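You operate a simulated robot arm through the tools that you are given. There is no shell and no other tool.

You are at the controls of a simulated robot arm. One attempt, no reset.

JOB
Wipe the grease off cream connector 1 in the vice.
Fine: grip it with the vice lever first and leave it gripped; use the green cloth and put it back. Set down upright: what you pick out. What is to be rubbed or washed off counts as gone when no trace of it is left.

Only the result counts: the job must be done as asked and must still hold three seconds after the hand-in. Knocking over, shifting, dropping, spilling or breaking anything else fails it. Flat cloth is picked up by pressing the open fingertips on it (5 to 10 N) and closing them slowly along it; thin cloth reads only 2 to 8 mm in the jaws.

ROBOT AND FRAMES
A 6-joint arm with a fingered hand, fixed in place. Base frame: the origin is at the foot of the arm, x ahead of it, y to its left, z up; the work surface is at about z = 88. Readings come in cm, degrees, newtons and seconds.
With the tool pointing down near the work surface it reaches from about 30 to 70 cm from the base axis. Its first joint turns from -166.0 to 166.0 degrees. Payload 4 kg.
The tool frame sits at the grasp point between the pads (the TCP): z along the fingers, y along the line on which they close. The tips reach 2.2 cm beyond it. Largest opening 11.2 cm; the body of the gripper starts 6 cm behind the TCP. The gripper is a hand of 4 fingers: y runs from the thumb to the fingers, the wrist lies at [0, 0, -21.8] in the tool frame.
Orientation is told as [roll, pitch, yaw] about the base's x, y, z axes, in that order, counted from this pose: with the fingers straight down and closing along the base's y, the tool's x points along the base's -x, its y along +y and its z along -z.

CONTROLS
- The arm moves only by the tool drive_tool. Its argument "commands" is a list that holds one entry, the list of rows, each a list of 6 numbers: the shift along the base's x, y, z in m, then the turn, a rotation vector about the base's x, y, z in rad. In form: [[[dx, dy, dz, rx, ry, rz], ...]]. A call has 1 to 20 rows; each row is the pose to reach, as a shift and turn from the pose commanded when the call began. Each row takes 0.2 s and may step no farther than 5 cm and 8.6 degrees from the row before; otherwise, the whole call is refused. Where a pose cannot be reached the arm comes as near as it can. A force on the tool above 40 N (or 10 N above the force at the start of the call, whichever is more), or a blocked arm, ends the call early, and 0.2 s more pass. In this call time passes only in rows, and 0.2 s behind the last. The reply holds the time, the measured pose of the TCP, the force on the tool along the base axes, the opening and the grip force, in the units named above and with some noise, with the torque about the TCP (base axes, N m) and any sound that the robot's microphone picked up, and new pictures: "views" is both (left out), scene, wrist or none.
- Cameras (640 x 400 px; columns grow to the right, rows downward): "scene" is fixed at [5.16, -49.99, 150.48]; the picture's right is [0.90, -0.44, 0.00], its down [-0.17, -0.35, -0.92] and it looks along [0.41, 0.83, -0.38] (base axes); focal length 308 px, centre (320, 200). "wrist" rides on the gripper at [6.9, 0.4, -8.3] in the tool frame; the picture's right is [-0.06, 1.00, 0.00], its down [-0.77, -0.05, -0.64] and it looks along [-0.64, -0.04, 0.77] (tool axes); focal length 243 px, centre (320, 200). There is no depth. A picture from a camera that has moved, and an enlarged one, comes with that camera's place and axes in the base frame and with its lens.
- curl_fingers(finger1, finger2, finger3, thumb_bend): sets how far each is bent, from 0 (flat) to 100 (curled in); at 30 the hand is open as for a grip, at 70 the pads meet at the TCP. One left out holds its place. A second passes; each finger stops where it meets its share of the squeeze, and holds until it gets a number again. It is the only way to open and close the hand. It gives what a move gives, with no picture; readings hold the bend of each and the force on the fingers (four entries, about 0 where the hand has none), thumb and palm.
- inspect(camera, box): a new picture of the part [left, top, right, bottom] of that camera's present view, enlarged. It takes no simulated time.
- close_job(): hands the job in; it is judged then, once.

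Places have to be worked out from the pictures, the camera data and where the tool is seen. Open the gripper and draw the arm clear of the work before you hand the job in, unless the task says otherwise.

The tools are called after "Request:" as name(argument=value, ...) on one line, values as JSON. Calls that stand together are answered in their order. drive_tool: Moves the arm, as the interface text tells. Its arguments: {"type":"object","properties":{"commands":{"type":"array"},"views":{"type":"string","enum":["both","scene","wrist","none"]}},"required":["commands"]} The other tools are called the same way: curl_fingers (finger1, finger2, finger3, thumb_bend) moves the fingers one by one; inspect (camera, box) takes an enlarged picture of a part of a camera's view; close_job () hands the job in.

At the start:

```text
t: 0.0
ee_pos: [34.63, 21.55, 127.5]
orientation: [-0.1, 0.0, 0.1]
wrist_force: [-0.6, 0.0, -0.3]
wrist_torque: [-0.03, 0.01, 0.01]
width: 11.2
finger_force: 0.0
shape: jaw
bend: [30.0, 30.0, 30.0, 30.0]
finger forces: [0.0, 0.0, 0.1, 0.0, 0.0, 0.1]
```

scene: 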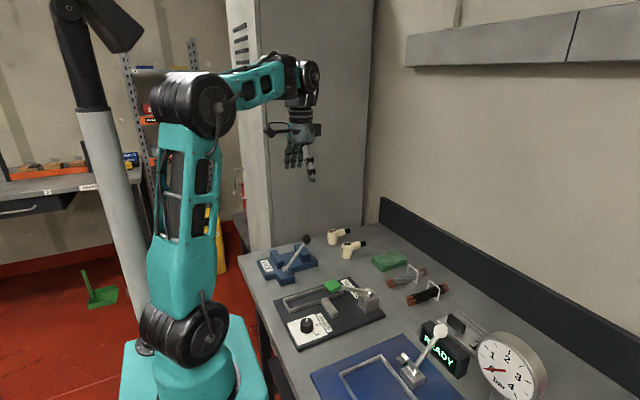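
wrist: 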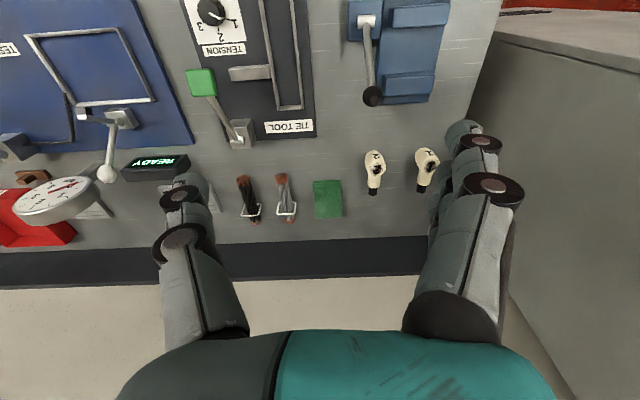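

The pictures show a bench with a blue vice with a lever, two cream connectors, a green cloth and other fixtures. I'll enlarge these areas before moving anything.

Request:
inspect(camera="scene", box=[240, 215, 460, 355])

Request:
inspect(camera="wrist", box=[300, 0, 500, 125])

Request:
inspect(camera="wrist", box=[220, 120, 460, 270])

```text
2.86 times, centred on (350, 285) of scene
camera zoom: at [5.16, -49.99, 150.48], right [0.9, -0.44, 0.0], down [-0.17, -0.35, -0.92], along [0.41, 0.83, -0.38], focal length 880 px, centre (234, -43)
```

zoom: 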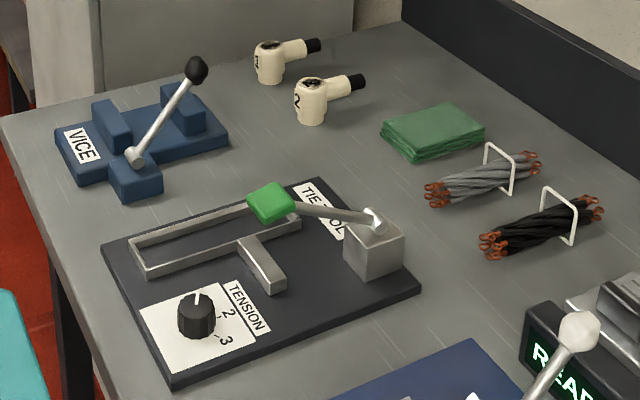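

```text
3.20 times, centred on (400, 62) of wrist
camera zoom: at [27.85, 21.93, 135.79], right [0.06, 1.0, 0.0], down [0.77, -0.05, 0.64], along [0.64, -0.04, -0.77], focal length 776 px, centre (64, 640)
```

zoom: 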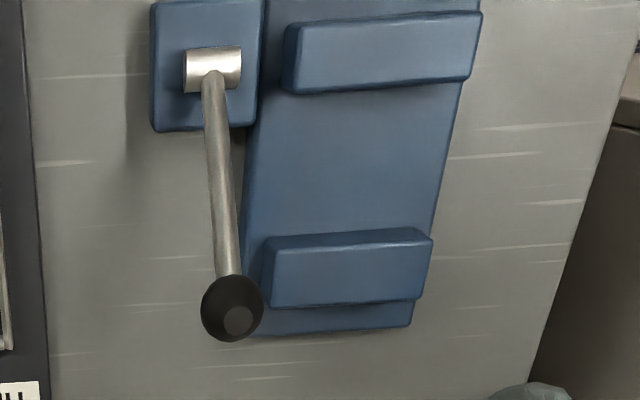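

```text
2.67 times, centred on (340, 195) of wrist
camera zoom: at [27.85, 21.93, 135.79], right [0.06, 1.0, 0.0], down [0.77, -0.05, 0.64], along [0.64, -0.04, -0.77], focal length 647 px, centre (267, 213)
```

zoom: 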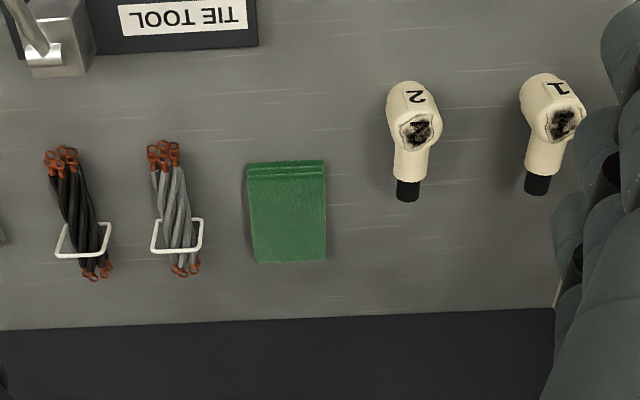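

The vice has its jaws about x 30–38, y 36, with its lever to the -y side. Connector 1 stands near (57, 44). I'll bring the wrist camera closer to the vice, staying high.

Request:
drive_tool(commands=[[[-0.02, 0.03, -0.02, 0, 0, 0], [-0.04, 0.06, -0.04, 0, 0, 0], [-0.06, 0.09, -0.06, 0, 0, 0], [-0.08, 0.11, -0.08, 0, 0, 0], [-0.09, 0.125, -0.1, 0, 0, 0]]], views="both")

```text
t: 1.2
ee_pos: [25.65, 34.0, 117.49]
orientation: [0.1, 0.1, 0.0]
wrist_force: [0.5, -0.3, 0.5]
wrist_torque: [0.02, -0.01, 0.03]
width: 11.18
finger_force: 0.0
shape: jaw
bend: [30.0, 30.0, 30.0, 30.0]
finger forces: [0.0, 0.0, 0.0, 0.0, 0.1, 0.0]
camera wrist: at [18.83, 34.48, 125.8], right [0.06, 1.0, 0.0], down [0.77, -0.05, 0.64], along [0.64, -0.04, -0.77], focal length 243 px, centre (320, 200)
```

scene: 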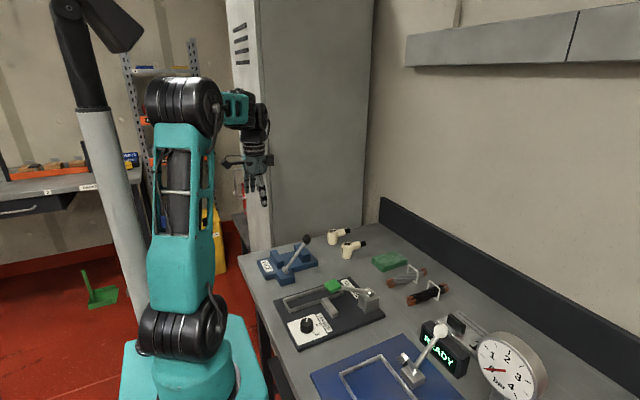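
wrist: 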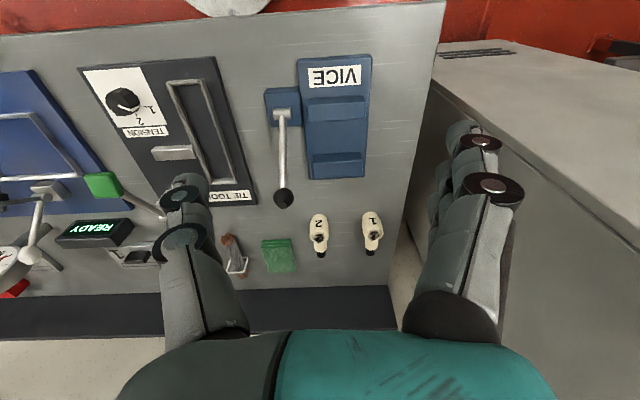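

Request:
inspect(camera="wrist", box=[240, 40, 400, 140])

Request:
inspect(camera="wrist", box=[240, 120, 432, 280])

Request:
inspect(camera="scene", box=[250, 225, 346, 285])

Request:
inspect(camera="scene", box=[316, 220, 412, 280])

```text
4.00 times, centred on (320, 90) of wrist
camera zoom: at [18.83, 34.48, 125.8], right [0.06, 1.0, 0.0], down [0.77, -0.05, 0.64], along [0.64, -0.04, -0.77], focal length 970 px, centre (320, 640)
```

zoom: 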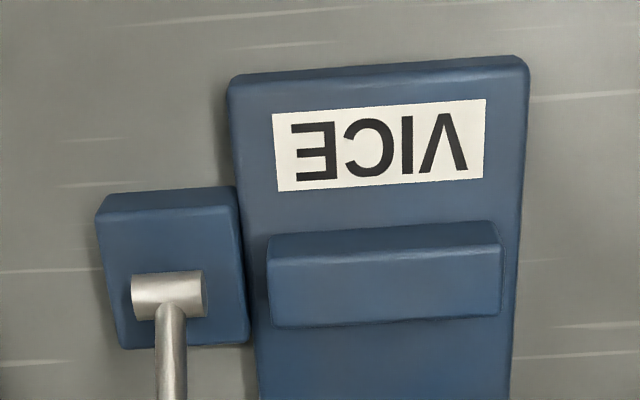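

```text
2.50 times, centred on (336, 200) of wrist
camera zoom: at [18.83, 34.48, 125.8], right [0.06, 1.0, 0.0], down [0.77, -0.05, 0.64], along [0.64, -0.04, -0.77], focal length 606 px, centre (280, 200)
```

zoom: 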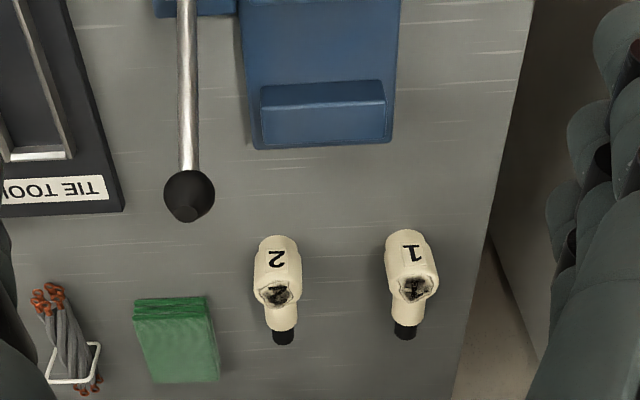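

```text
6.67 times, centred on (298, 255) of scene
camera zoom: at [5.16, -49.99, 150.48], right [0.9, -0.44, 0.0], down [-0.17, -0.35, -0.92], along [0.41, 0.83, -0.38], focal length 2054 px, centre (467, -167)
```

zoom: 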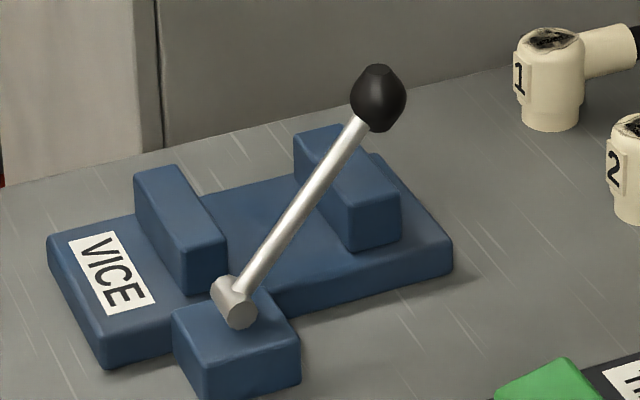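

```text
6.67 times, centred on (364, 250) of scene
camera zoom: at [5.16, -49.99, 150.48], right [0.9, -0.44, 0.0], down [-0.17, -0.35, -0.92], along [0.41, 0.83, -0.38], focal length 2054 px, centre (27, -133)
```

zoom: 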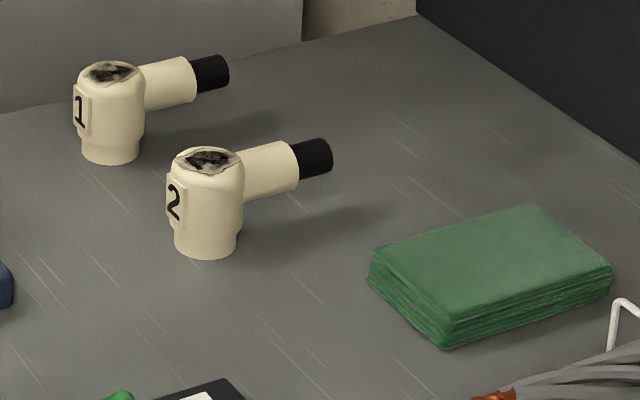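

The lever turns on a barrel along y and now leans toward +x. The jaws close along x, with the gap centred near (35.5, 36). Next I'll move to view connector 1 and the cloth from closer.

Request:
drive_tool(commands=[[[0.036, 0.016, -0.01, 0, 0, 0], [0.072, 0.032, -0.02, 0, 0, 0], [0.108, 0.048, -0.03, 0, 0, 0], [0.144, 0.064, -0.04, 0, 0, 0], [0.183, 0.08, -0.05, 0, 0, 0]]], views="both")

Request:
inspect(camera="wrist", box=[220, 100, 412, 220])

```text
t: 2.4
ee_pos: [43.96, 42.04, 112.54]
orientation: [-0.1, 0.0, -0.1]
wrist_force: [-1.1, 0.1, -0.3]
wrist_torque: [0.03, 0.01, -0.01]
width: 11.2
finger_force: 0.1
shape: jaw
bend: [30.0, 30.0, 30.0, 30.0]
finger forces: [0.0, 0.0, 0.0, 0.0, 0.0, 0.0]
camera wrist: at [37.15, 42.5, 120.84], right [0.06, 1.0, 0.0], down [0.76, -0.05, 0.64], along [0.64, -0.04, -0.77], focal length 243 px, centre (320, 200)
```

scene: 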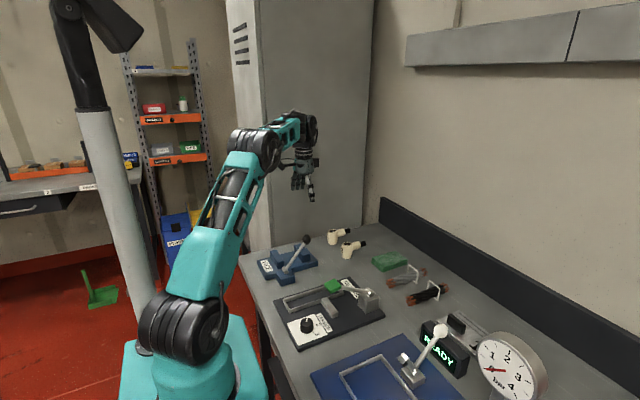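
wrist: 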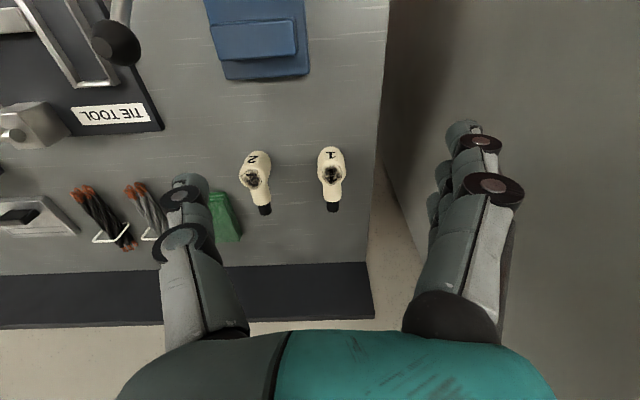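

```text
3.33 times, centred on (316, 160) of wrist
camera zoom: at [37.15, 42.5, 120.84], right [0.06, 1.0, 0.0], down [0.76, -0.05, 0.64], along [0.64, -0.04, -0.77], focal length 809 px, centre (333, 333)
```

zoom: 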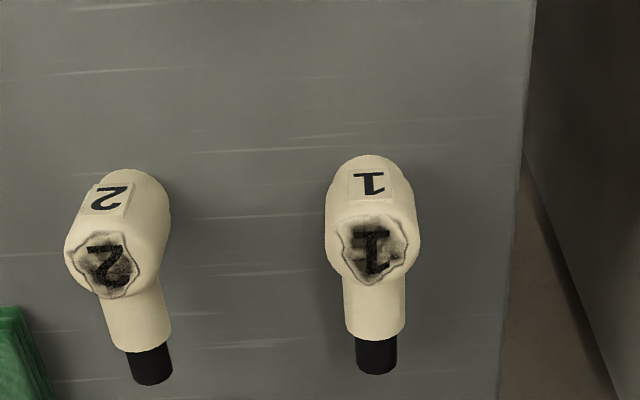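

Connector 1's axis is about (56, 43), its height about 5.4 cm, and its spout points along +x. Before picking it up I'll go back for a close look at the vice to measure the jaw gap and heights.

Request:
drive_tool(commands=[[[-0.045, -0.012, -0.005, 0, 0, 0], [-0.09, -0.024, -0.012, 0, 0, 0], [-0.135, -0.036, -0.02, 0, 0, 0], [-0.18, -0.048, -0.03, 0, 0, 0], [-0.22, -0.06, -0.04, 0, 0, 0]]], views="wrist")

Request:
inspect(camera="wrist", box=[240, 60, 432, 180])

Request:
inspect(camera="wrist", box=[240, 120, 432, 240])

```text
t: 3.6
ee_pos: [22.03, 36.04, 108.29]
orientation: [0.1, 0.0, 0.1]
wrist_force: [0.1, 0.5, -0.1]
wrist_torque: [0.0, 0.02, -0.05]
width: 11.2
finger_force: 0.1
shape: jaw
bend: [30.0, 30.0, 30.0, 30.0]
finger forces: [0.0, 0.1, 0.1, 0.0, 0.0, 0.0]
camera wrist: at [15.07, 36.46, 116.59], right [0.06, 1.0, 0.0], down [0.77, -0.05, 0.64], along [0.64, -0.04, -0.77], focal length 243 px, centre (320, 200)
```

wrist: 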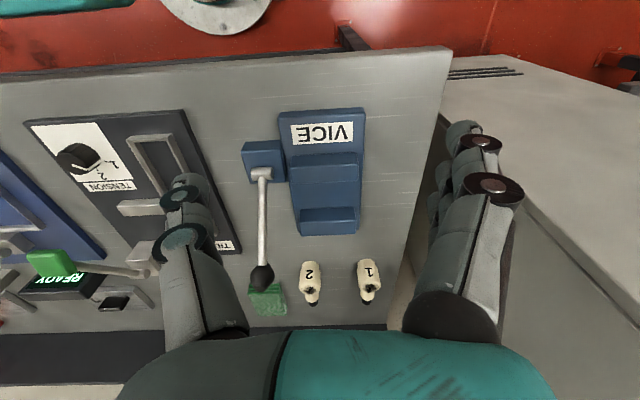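

```text
3.33 times, centred on (336, 120) of wrist
camera zoom: at [15.07, 36.46, 116.59], right [0.06, 1.0, 0.0], down [0.77, -0.05, 0.64], along [0.64, -0.04, -0.77], focal length 809 px, centre (267, 467)
```

zoom: 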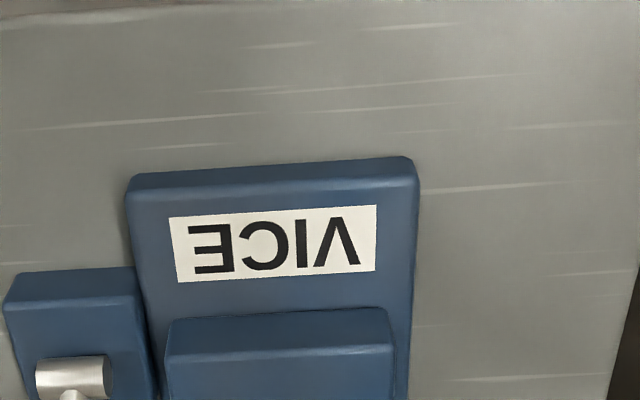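

```text
3.33 times, centred on (336, 180) of wrist
camera zoom: at [15.07, 36.46, 116.59], right [0.06, 1.0, 0.0], down [0.77, -0.05, 0.64], along [0.64, -0.04, -0.77], focal length 809 px, centre (267, 267)
```

zoom: 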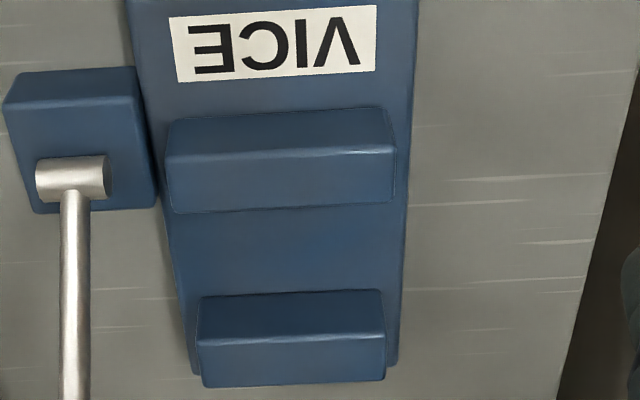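

The jaw gap runs from x 32.5 to 39.3, centred at y 36.0. The plate top is about z 89.7 and the jaw tops about z 92.4. I'll zoom in on connector 1's side profile to check whether its spout will clear the jaw.

Request:
inspect(camera="scene", box=[320, 220, 376, 255])

Request:
inspect(camera="scene", box=[254, 228, 326, 288])

```text
11.43 times, centred on (348, 238) of scene
camera zoom: at [5.16, -49.99, 150.48], right [0.9, -0.44, 0.0], down [-0.17, -0.35, -0.92], along [0.41, 0.83, -0.38], focal length 3521 px, centre (0, -229)
```

zoom: 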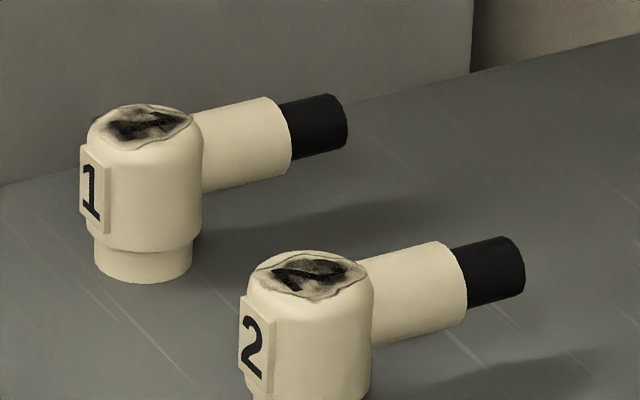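

```text
6.67 times, centred on (290, 258) of scene
camera zoom: at [5.16, -49.99, 150.48], right [0.9, -0.44, 0.0], down [-0.17, -0.35, -0.92], along [0.41, 0.83, -0.38], focal length 2054 px, centre (520, -187)
```

zoom: 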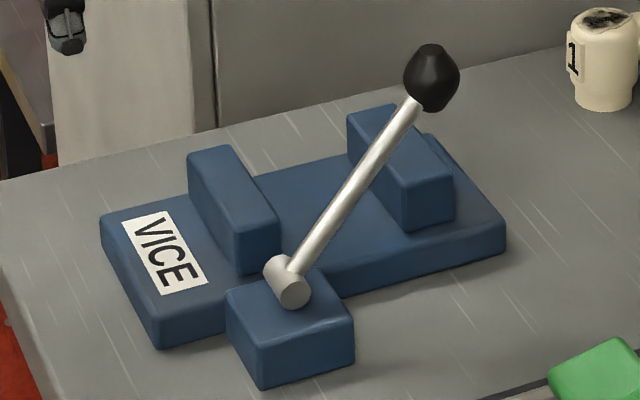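

The spout's underside is only about 2.3–2.6 cm above its base and the jaws are about 2.7 cm high, so the spout must lie parallel to the jaws, pointing +y and away from the lever. I'll pick it up with the hand turned by -180° and place it at -90°, which keeps the camera clear of the lever. I'm turning and travelling high now.

Request:
drive_tool(commands=[[[0.0155, 0.003, 0.001, 0, 0, -0.149], [0.031, 0.006, 0.002, 0, 0, -0.298], [0.0465, 0.009, 0.003, 0, 0, -0.447], [0.062, 0.012, 0.004, 0, 0, -0.596], [0.0775, 0.015, 0.005, 0, 0, -0.745], [0.093, 0.018, 0.006, 0, 0, -0.894], [0.1085, 0.021, 0.007, 0, 0, -1.043], [0.124, 0.024, 0.008, 0, 0, -1.192], [0.1395, 0.027, 0.009, 0, 0, -1.341], [0.155, 0.03, 0.01, 0, 0, -1.49], [0.1705, 0.033, 0.011, 0, 0, -1.639], [0.186, 0.036, 0.012, 0, 0, -1.788], [0.2015, 0.039, 0.013, 0, 0, -1.937], [0.217, 0.042, 0.014, 0, 0, -2.086], [0.2325, 0.045, 0.015, 0, 0, -2.235], [0.248, 0.048, 0.016, 0, 0, -2.384], [0.2635, 0.051, 0.017, 0, 0, -2.533], [0.279, 0.054, 0.018, 0, 0, -2.682], [0.2945, 0.057, 0.019, 0, 0, -2.831], [0.31, 0.06, 0.02, 0, 0, -2.98]]], views="both")

```text
t: 7.8
ee_pos: [51.67, 40.72, 109.61]
orientation: [0.1, -0.1, -170.8]
wrist_force: [0.5, 0.7, -0.5]
wrist_torque: [0.0, 0.01, 0.05]
width: 11.21
finger_force: 0.0
shape: jaw
bend: [30.0, 30.0, 30.0, 30.0]
finger forces: [0.0, 0.0, 0.0, 0.0, 0.0, 0.0]
out of reach, approached as far as the arm can: row 20
camera wrist: at [58.57, 41.35, 117.94], right [0.1, -1.0, 0.0], down [-0.76, -0.07, 0.64], along [-0.64, -0.06, -0.77], focal length 243 px, centre (320, 200)
```

scene: 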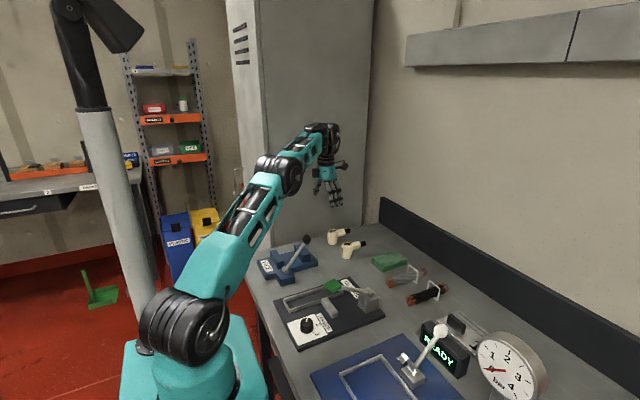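
wrist: 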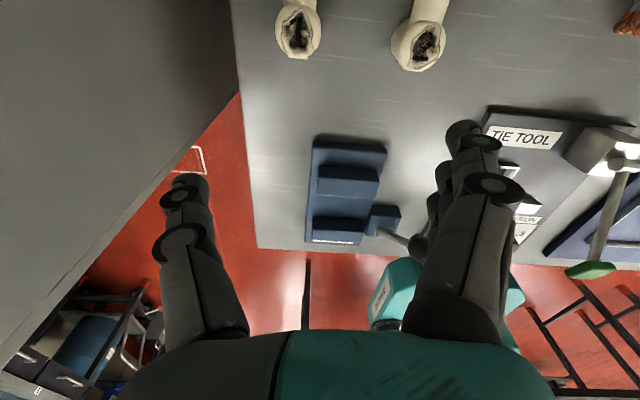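

At this height the arm's reach ended near radius 66 cm. I'll finish the turn and go lower, where it reaches further, and see what pose results.

Request:
drive_tool(commands=[[[0, 0, -0.03, 0, 0, -0.08], [0, 0, -0.06, 0, 0, -0.16], [0, 0, -0.09, 0, 0, -0.16]]], views="wrist")

```text
t: 8.6
ee_pos: [51.56, 40.71, 100.76]
orientation: [0.0, 0.0, -179.9]
wrist_force: [-0.3, -0.7, 0.1]
wrist_torque: [0.02, 0.0, -0.02]
width: 11.18
finger_force: 0.1
shape: jaw
bend: [30.0, 30.0, 30.0, 30.0]
finger forces: [0.0, 0.0, 0.0, 0.0, 0.0, 0.1]
camera wrist: at [58.51, 40.24, 109.01], right [-0.06, -1.0, 0.0], down [-0.77, 0.05, 0.64], along [-0.64, 0.04, -0.77], focal length 243 px, centre (320, 200)
```

wrist: 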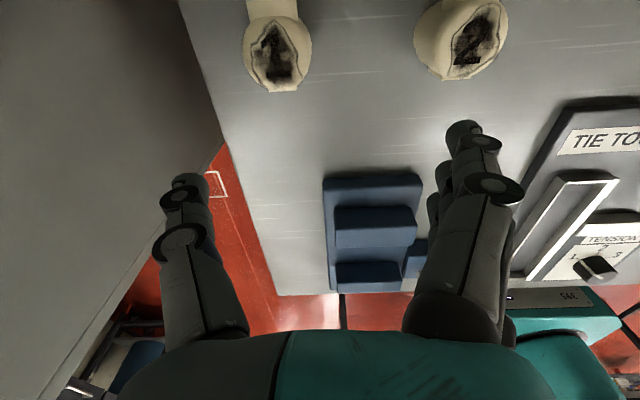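

The commanded pose matches the reading, and this view puts connector 1's axis at about (56.0, 43.0). I'll move over it, keeping the fingertips above its top, to test the reach.

Request:
drive_tool(commands=[[[0.008, 0.006, -0.02, 0, 0, 0], [0.022, 0.012, -0.036, 0, 0, 0], [0.034, 0.018, -0.036, 0, 0, 0], [0.0445, 0.0225, -0.036, 0, 0, 0]]], views="both")

```text
t: 9.6
ee_pos: [55.53, 42.3, 97.21]
orientation: [0.1, 0.1, -179.9]
wrist_force: [0.0, -1.0, -0.4]
wrist_torque: [0.0, 0.0, 0.01]
width: 11.16
finger_force: 0.0
shape: jaw
bend: [30.0, 30.0, 30.0, 30.0]
finger forces: [0.0, 0.1, 0.0, 0.0, 0.0, 0.1]
out of reach, approached as far as the arm can: row 4
camera wrist: at [62.56, 41.81, 105.37], right [-0.06, -1.0, 0.0], down [-0.77, 0.05, 0.64], along [-0.64, 0.04, -0.77], focal length 243 px, centre (320, 200)
```

scene: 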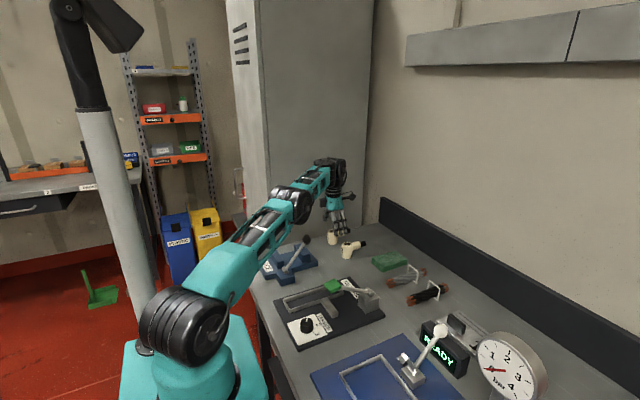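
wrist: 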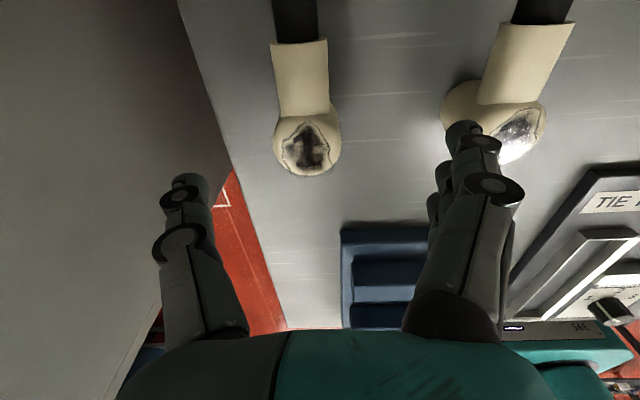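

Reach at z 97 is 69.8 cm. The connector's axis reads (56.1, 42.9) with the spout straight along +x. With the fingers ±5.6 cm open I can lower here, then slide the last half centimetre.

Request:
drive_tool(commands=[[[0, 0.001, -0.012, 0, 0, 0], [0, 0.002, -0.024, 0, 0, 0], [0.001, 0.003, -0.034, 0, 0, 0], [0.003, 0.005, -0.039, 0, 0, 0], [0.0055, 0.0062, -0.0395, 0, 0, 0]]], views="both")

Request:
inspect(camera="scene", box=[300, 190, 380, 250])

```text
t: 10.8
ee_pos: [56.08, 42.82, 93.07]
orientation: [-0.1, 0.0, -179.9]
wrist_force: [0.2, 0.0, 0.2]
wrist_torque: [0.0, -0.01, 0.01]
width: 11.21
finger_force: 0.0
shape: jaw
bend: [30.0, 30.0, 30.0, 30.0]
finger forces: [0.1, 0.0, 0.0, 0.2, 0.0, 0.0]
camera wrist: at [63.06, 42.35, 101.34], right [-0.06, -1.0, 0.0], down [-0.76, 0.05, 0.64], along [-0.64, 0.04, -0.77], focal length 243 px, centre (320, 200)
```

scene: 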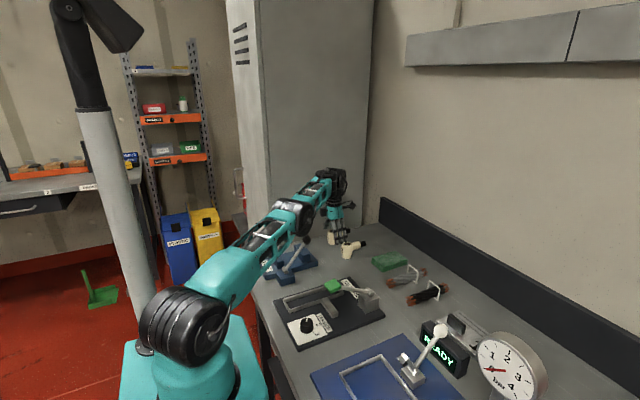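
wrist: 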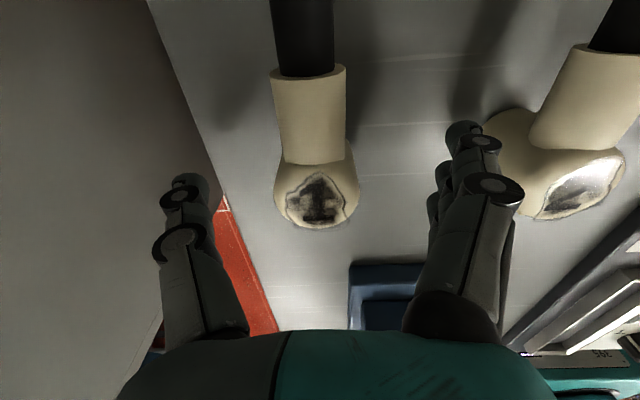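

```text
6.67 times, centred on (340, 220) of scene
camera zoom: at [5.16, -49.99, 150.48], right [0.9, -0.44, 0.0], down [-0.17, -0.35, -0.92], along [0.41, 0.83, -0.38], focal length 2054 px, centre (187, 67)
```

zoom: 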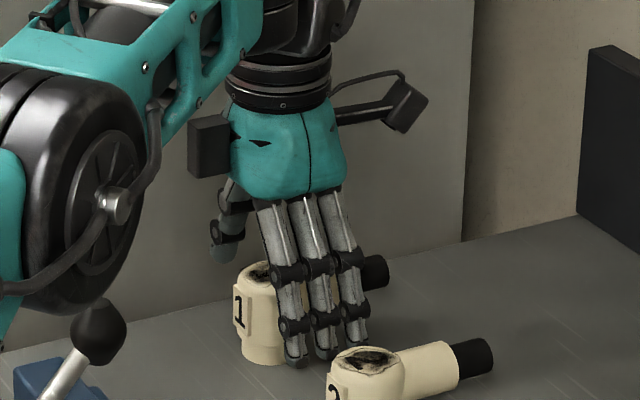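

The tool is centred on connector 1, with the TCP at the middle of its top face and the tips about 2.9 cm above the bench. I'll close the fingers and thumb part way first.

Request:
curl_fingers(finger1=54, finger2=54, finger3=54, thumb_bend=54)

Request:
inspect(camera="wrist", box=[160, 60, 560, 310])

Request:
inspect(camera="scene", box=[300, 190, 380, 250])

```text
t: 11.8
ee_pos: [55.95, 42.99, 92.99]
orientation: [-0.2, 0.0, -179.9]
wrist_force: [0.1, 0.3, 0.7]
wrist_torque: [-0.04, -0.02, 0.0]
width: 4.74
finger_force: 0.1
shape: fingers
bend: [54.0, 54.0, 54.0, 54.0]
finger forces: [0.1, 0.1, 0.0, 0.0, 0.1, 0.0]
```

```text
1.60 times, centred on (360, 185) of wrist
camera zoom: at [63.05, 42.37, 101.37], right [-0.06, -1.0, 0.0], down [-0.76, 0.05, 0.64], along [-0.64, 0.04, -0.77], focal length 388 px, centre (256, 224)
```

zoom: 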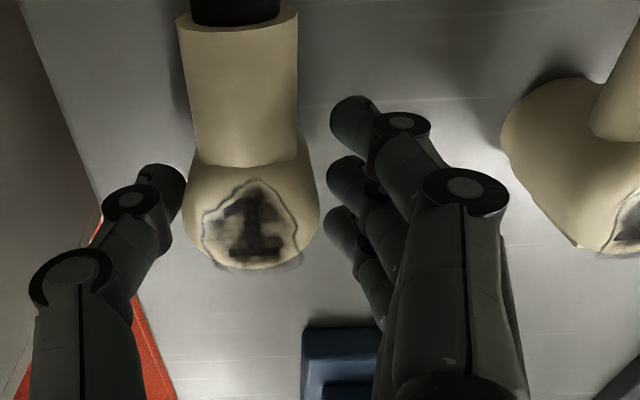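

```text
6.67 times, centred on (340, 220) of scene
camera zoom: at [5.16, -49.99, 150.48], right [0.9, -0.44, 0.0], down [-0.17, -0.35, -0.92], along [0.41, 0.83, -0.38], focal length 2054 px, centre (187, 67)
```

zoom: 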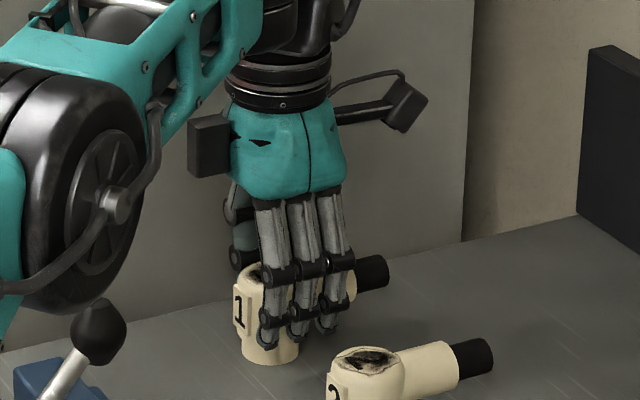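

At bend 54 the fingers straddle the body without touching it (4.74 cm), and the thumb is opposite the middle finger. I'll close further to grip it.

Request:
curl_fingers(finger1=63, finger2=63, finger3=63, thumb_bend=63)

Request:
inspect(camera="wrist", box=[160, 60, 560, 310])

Request:
inspect(camera="scene", box=[300, 190, 380, 250])

```text
t: 12.8
ee_pos: [56.09, 42.88, 93.06]
orientation: [-0.1, 0.0, -179.9]
wrist_force: [0.1, 0.3, -0.5]
wrist_torque: [0.0, -0.01, -0.03]
width: 3.2
finger_force: 5.1
shape: fingers
bend: [62.0, 56.0, 62.0, 60.0]
finger forces: [0.6, 4.4, 0.5, 0.0, 5.3, 0.1]
```

```text
1.60 times, centred on (360, 185) of wrist
camera zoom: at [63.05, 42.37, 101.36], right [-0.06, -1.0, 0.0], down [-0.76, 0.05, 0.64], along [-0.64, 0.04, -0.77], focal length 388 px, centre (256, 224)
```

zoom: 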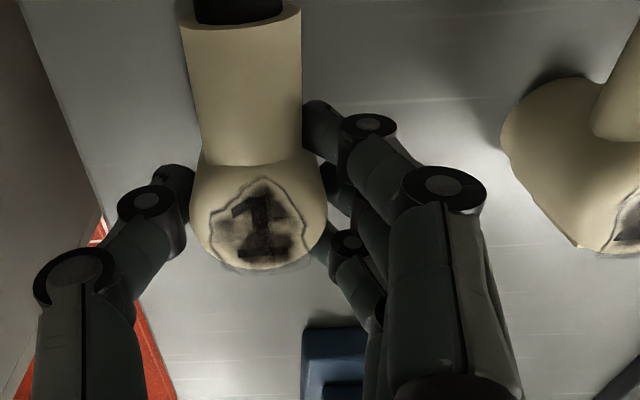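

```text
6.67 times, centred on (340, 220) of scene
camera zoom: at [5.16, -49.99, 150.48], right [0.9, -0.44, 0.0], down [-0.17, -0.35, -0.92], along [0.41, 0.83, -0.38], focal length 2054 px, centre (187, 67)
```

zoom: 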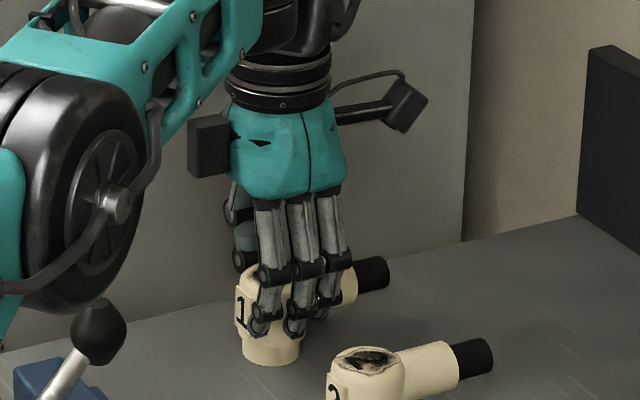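

All fingers now touch the body, with about 5 N of squeeze mostly between the middle finger and thumb. I'll tighten a bit more before lifting.

Request:
curl_fingers(finger1=72, finger2=72, finger3=72, thumb_bend=72)

Request:
inspect(camera="wrist", box=[160, 60, 560, 310])

```text
t: 13.8
ee_pos: [56.05, 42.83, 93.14]
orientation: [-0.1, 0.0, -179.9]
wrist_force: [0.1, 0.3, -0.4]
wrist_torque: [0.0, 0.02, 0.01]
width: 2.92
finger_force: 16.9
shape: fingers
bend: [68.0, 61.0, 68.0, 62.0]
finger forces: [4.4, 8.4, 3.9, 0.0, 16.7, 0.0]
```

```text
1.60 times, centred on (360, 185) of wrist
camera zoom: at [63.06, 42.37, 101.36], right [-0.06, -1.0, 0.0], down [-0.76, 0.05, 0.64], along [-0.64, 0.04, -0.77], focal length 388 px, centre (256, 224)
```

zoom: 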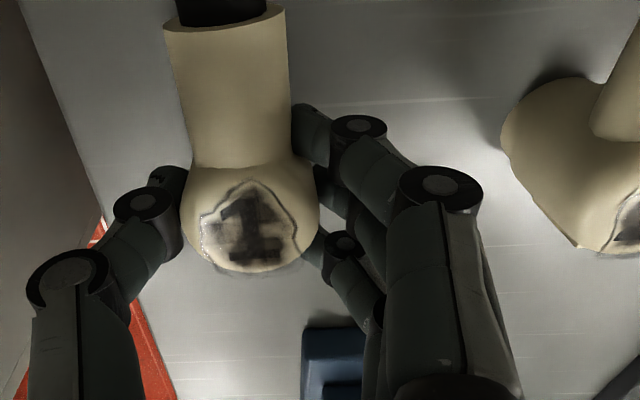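

Grip is about 17 N across all three fingers and the thumb, and the spout has turned only slightly. I'm lifting while drawing slightly inward to stay within reach.

Request:
drive_tool(commands=[[[-0.0005, -0.0004, 0.006, 0, 0, 0], [-0.003, -0.002, 0.014, 0, 0, 0], [-0.008, -0.006, 0.024, 0, 0, 0], [-0.016, -0.012, 0.036, 0, 0, 0], [-0.026, -0.02, 0.05, 0, 0, 0], [-0.036, -0.028, 0.065, 0, 0, 0]]], views="both")

Request:
inspect(camera="scene", box=[300, 180, 380, 240])

```text
t: 15.2
ee_pos: [52.41, 40.09, 99.56]
orientation: [0.0, 0.0, -179.9]
wrist_force: [0.1, -0.4, -2.3]
wrist_torque: [0.0, 0.0, 0.03]
width: 2.93
finger_force: 16.5
shape: fingers
bend: [68.0, 61.0, 68.0, 62.0]
finger forces: [4.4, 8.4, 3.8, 0.0, 16.5, 0.0]
camera wrist: at [59.51, 39.6, 107.9], right [-0.06, -1.0, 0.0], down [-0.77, 0.05, 0.64], along [-0.64, 0.04, -0.77], focal length 243 px, centre (320, 200)
```

scene: 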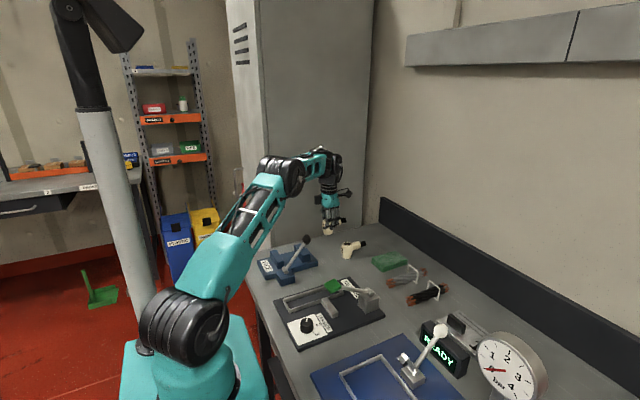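
wrist: 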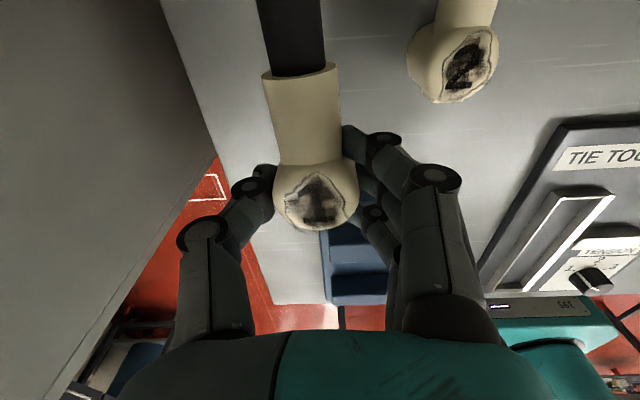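

```text
6.67 times, centred on (340, 210) of scene
camera zoom: at [5.16, -49.99, 150.48], right [0.9, -0.44, 0.0], down [-0.17, -0.35, -0.92], along [0.41, 0.83, -0.38], focal length 2054 px, centre (187, 133)
```

zoom: 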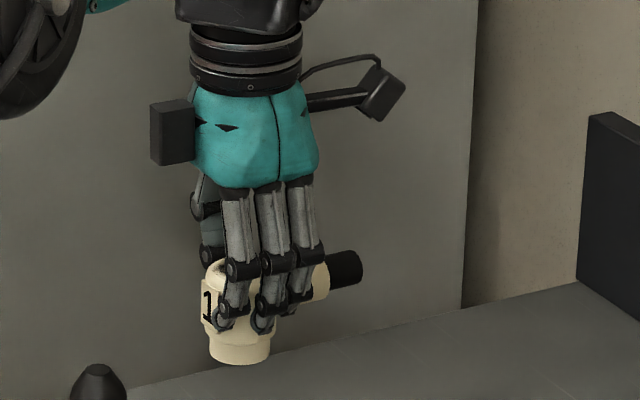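

Connector 1 is lifted and upright, weighing about 2.3 N. I'll carry it over the vice gap while turning +88°, so the spout ends up along +y parallel to the jaws.

Request:
drive_tool(commands=[[[-0.0136, -0.0034, 0.011, 0, 0, 0.128], [-0.0273, -0.0068, 0.022, 0, 0, 0.256], [-0.0409, -0.0103, 0.033, 0, 0, 0.384], [-0.0545, -0.0137, 0.044, 0, 0, 0.512], [-0.0682, -0.0171, 0.055, 0, 0, 0.64], [-0.0818, -0.0205, 0.055, 0, 0, 0.768], [-0.0954, -0.0239, 0.055, 0, 0, 0.895], [-0.1091, -0.0273, 0.055, 0, 0, 1.023], [-0.1227, -0.0308, 0.055, 0, 0, 1.151], [-0.1363, -0.0342, 0.055, 0, 0, 1.279], [-0.15, -0.0376, 0.055, 0, 0, 1.407], [-0.1636, -0.041, 0.055, 0, 0, 1.535]]], views="both")

Request:
inspect(camera="scene", box=[250, 190, 346, 270])

```text
t: 17.8
ee_pos: [36.0, 35.97, 105.24]
orientation: [0.0, -0.1, -91.8]
wrist_force: [0.2, -1.6, -2.1]
wrist_torque: [-0.05, 0.0, -0.02]
width: 2.94
finger_force: 16.4
shape: fingers
bend: [68.0, 61.0, 68.0, 62.0]
finger forces: [4.6, 8.4, 3.8, 0.1, 16.5, 0.1]
camera wrist: at [36.83, 42.81, 113.37], right [1.0, -0.09, 0.0], down [-0.07, -0.76, 0.64], along [-0.06, -0.64, -0.77], focal length 243 px, centre (320, 200)
```

scene: 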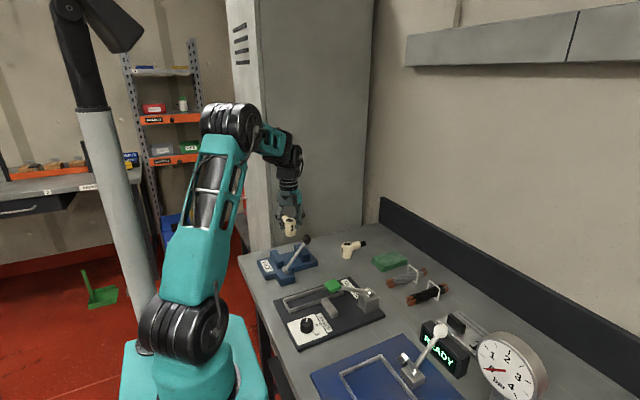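
wrist: 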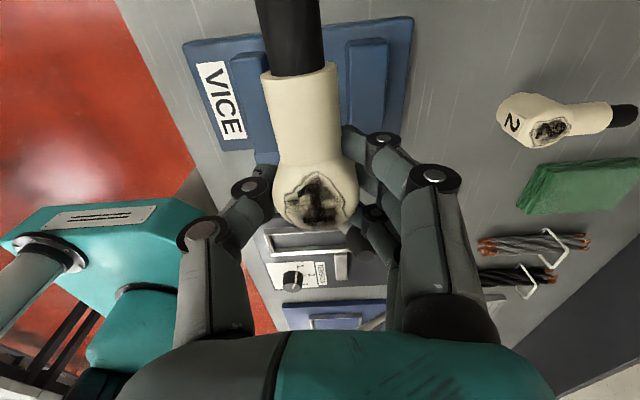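

```text
5.00 times, centred on (298, 230) of scene
camera zoom: at [5.16, -49.99, 150.48], right [0.9, -0.44, 0.0], down [-0.17, -0.35, -0.92], along [0.41, 0.83, -0.38], focal length 1540 px, centre (430, 50)
```

zoom: 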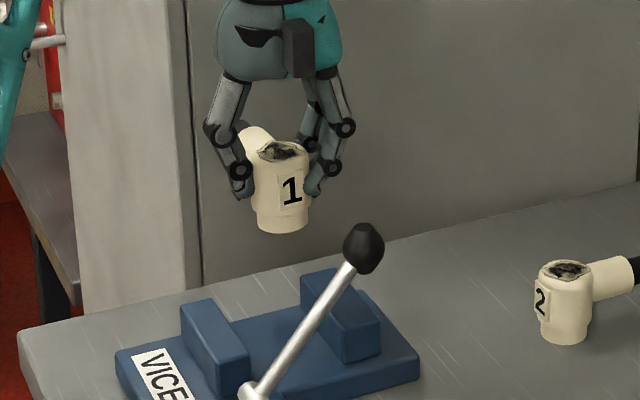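

The connector hangs upright over the vice with the spout along +y. I'll zoom the wrist view to check its alignment with the two jaws before lowering.

Request:
inspect(camera="wrist", box=[180, 0, 440, 162])

```text
2.46 times, centred on (310, 81) of wrist
camera zoom: at [36.83, 42.81, 113.37], right [1.0, -0.09, 0.0], down [-0.07, -0.76, 0.64], along [-0.06, -0.64, -0.77], focal length 597 px, centre (345, 493)
```

zoom: 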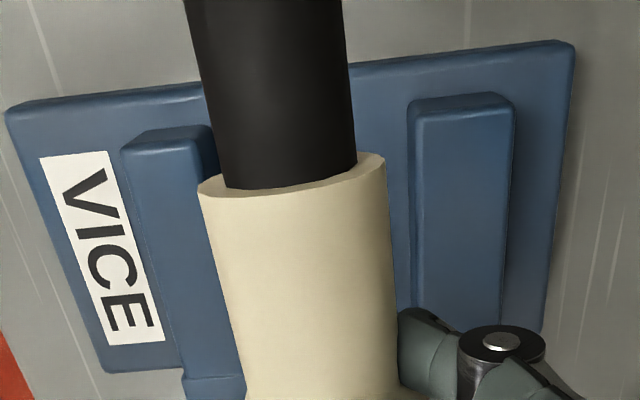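

The jaw inner faces read about x 31.9 and 38.6 from here, so I'll centre the connector near x 35.5 and lower it most of the way.

Request:
drive_tool(commands=[[[-0.002, 0, -0.02, 0, 0, 0], [-0.003, 0, -0.045, 0, 0, 0], [-0.003, 0, -0.065, 0, 0, 0], [-0.003, 0, -0.08, 0, 0, 0], [-0.003, 0, -0.09, 0, 0, 0]]], views="both")

Request:
inspect(camera="scene", box=[250, 210, 346, 290])

Request:
inspect(camera="wrist", box=[160, 0, 480, 200])

```text
t: 19.0
ee_pos: [35.86, 35.9, 96.14]
orientation: [0.0, 0.1, -92.0]
wrist_force: [0.8, 0.5, -1.4]
wrist_torque: [-0.04, 0.0, -0.04]
width: 2.94
finger_force: 16.2
shape: fingers
bend: [68.0, 61.0, 68.0, 62.0]
finger forces: [4.5, 8.1, 3.8, 0.0, 16.5, 0.0]
camera wrist: at [36.6, 42.85, 104.41], right [1.0, -0.1, 0.0], down [-0.07, -0.76, 0.64], along [-0.06, -0.64, -0.77], focal length 243 px, centre (320, 200)
```

scene: 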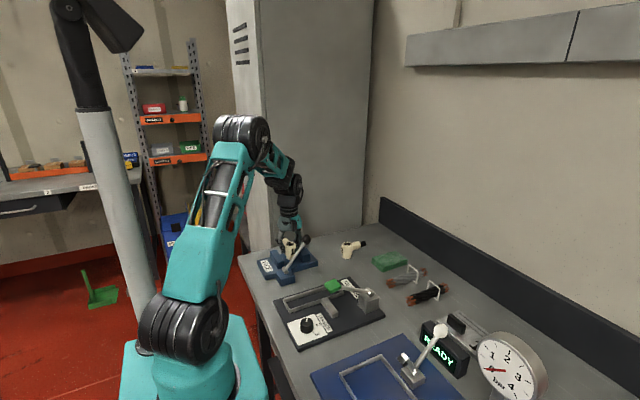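
wrist: 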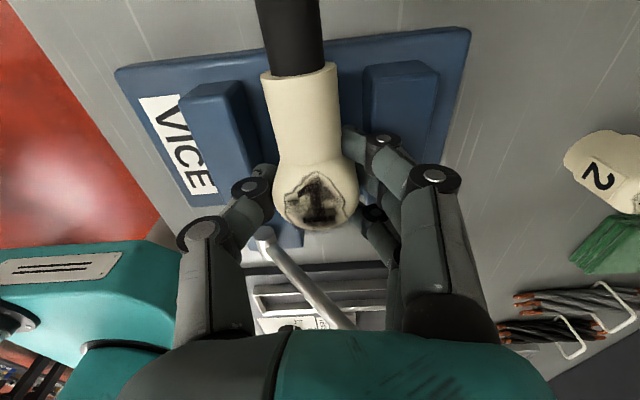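

```text
5.00 times, centred on (298, 250) of scene
camera zoom: at [5.16, -49.99, 150.48], right [0.9, -0.44, 0.0], down [-0.17, -0.35, -0.92], along [0.41, 0.83, -0.38], focal length 1540 px, centre (430, -50)
```

zoom: 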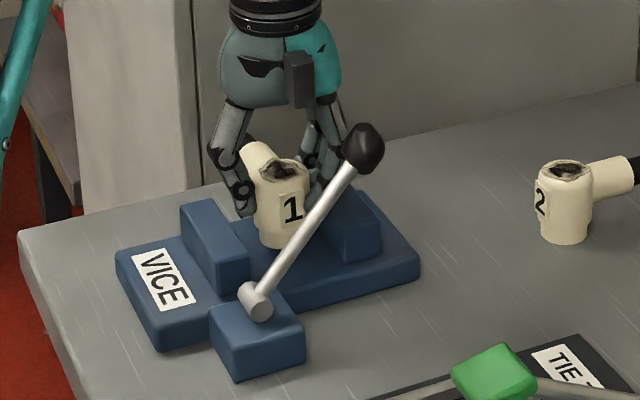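

```text
2.00 times, centred on (320, 100) of wrist
camera zoom: at [36.6, 42.85, 104.41], right [1.0, -0.1, 0.0], down [-0.07, -0.76, 0.64], along [-0.06, -0.64, -0.77], focal length 485 px, centre (320, 400)
```

zoom: 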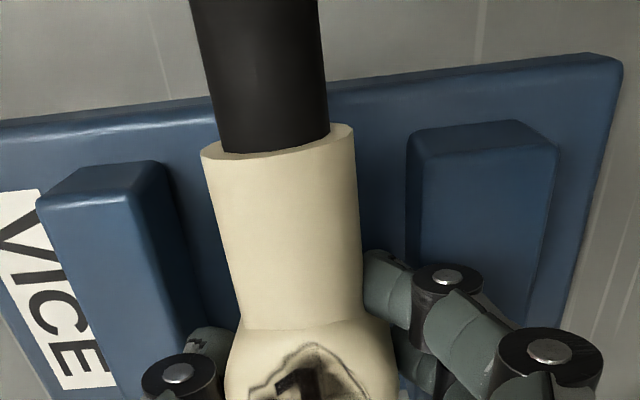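

The connector sits slightly toward the far jaw, with the gap centre at about x 35.3. I'll shift it 4 mm and lower it further, stopping just above the plate.

Request:
drive_tool(commands=[[[-0.002, 0.0, 0, 0, 0, 0], [-0.004, 0.0, -0.002, 0, 0, 0], [-0.004, 0.0, -0.006, 0, 0, 0], [-0.004, 0.0, -0.01, 0, 0, 0]]], views="none")

Request:
inspect(camera="scene", box=[250, 210, 346, 290])

Request:
inspect(camera="wrist", box=[160, 20, 480, 220])

```text
t: 20.0
ee_pos: [35.57, 36.07, 95.06]
orientation: [0.0, 0.0, -91.9]
wrist_force: [-0.2, -0.7, 2.5]
wrist_torque: [-0.04, 0.01, 0.01]
width: 2.91
finger_force: 18.0
shape: fingers
bend: [68.0, 62.0, 68.0, 63.0]
finger forces: [4.5, 10.3, 3.9, 0.0, 17.5, 0.1]
```

```text
5.00 times, centred on (298, 250) of scene
camera zoom: at [5.16, -49.99, 150.48], right [0.9, -0.44, 0.0], down [-0.17, -0.35, -0.92], along [0.41, 0.83, -0.38], focal length 1540 px, centre (430, -50)
```

zoom: 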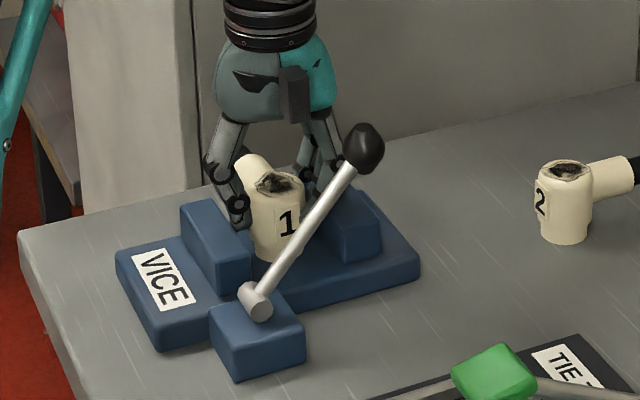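

```text
2.00 times, centred on (320, 120) of wrist
camera zoom: at [36.24, 42.86, 103.42], right [1.0, -0.1, 0.0], down [-0.07, -0.76, 0.64], along [-0.06, -0.64, -0.77], focal length 485 px, centre (320, 360)
```

zoom: 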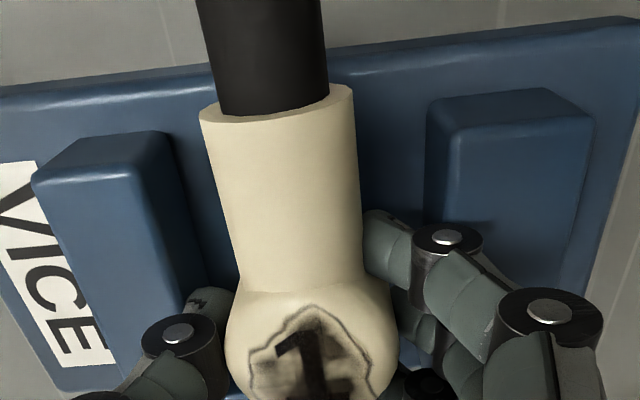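

The upward force on the tool is now +2.5 N, so the base is resting on the vice plate. I'll open the fingers only slightly, to clear the connector without swinging into the jaws.

Request:
curl_fingers(finger1=56, finger2=55, finger3=56, thumb_bend=55)

Request:
inspect(camera="scene", box=[250, 210, 346, 290])

Request:
inspect(camera="wrist", box=[160, 20, 480, 220])

```text
t: 21.0
ee_pos: [35.49, 35.88, 95.18]
orientation: [0.2, 0.0, -91.9]
wrist_force: [-3.5, 0.2, 21.1]
wrist_torque: [-0.04, 0.03, 0.03]
width: 3.68
finger_force: 22.9
shape: fingers
bend: [59.0, 58.0, 58.0, 56.0]
finger forces: [2.8, 20.9, 1.9, 0.1, 20.1, 0.1]
```

```text
5.00 times, centred on (298, 250) of scene
camera zoom: at [5.16, -49.99, 150.48], right [0.9, -0.44, 0.0], down [-0.17, -0.35, -0.92], along [0.41, 0.83, -0.38], focal length 1540 px, centre (430, -50)
```

zoom: 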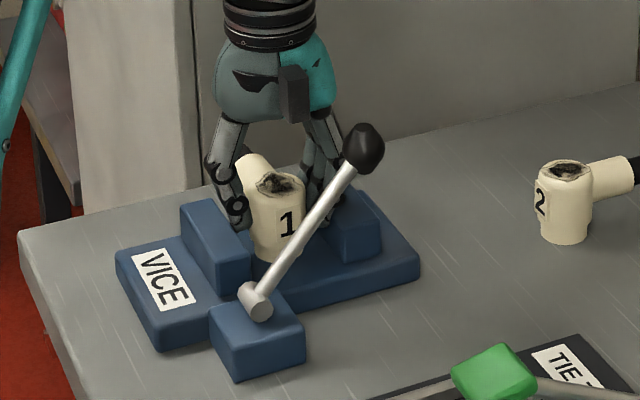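

```text
2.00 times, centred on (320, 120) of wrist
camera zoom: at [36.21, 42.86, 103.46], right [1.0, -0.1, 0.0], down [-0.08, -0.76, 0.64], along [-0.06, -0.64, -0.77], focal length 485 px, centre (320, 360)
```

zoom: 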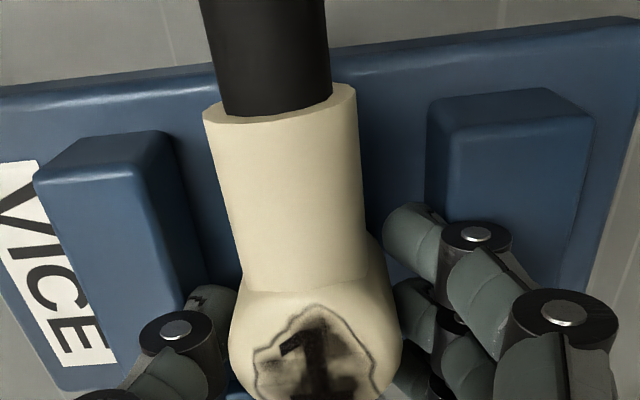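

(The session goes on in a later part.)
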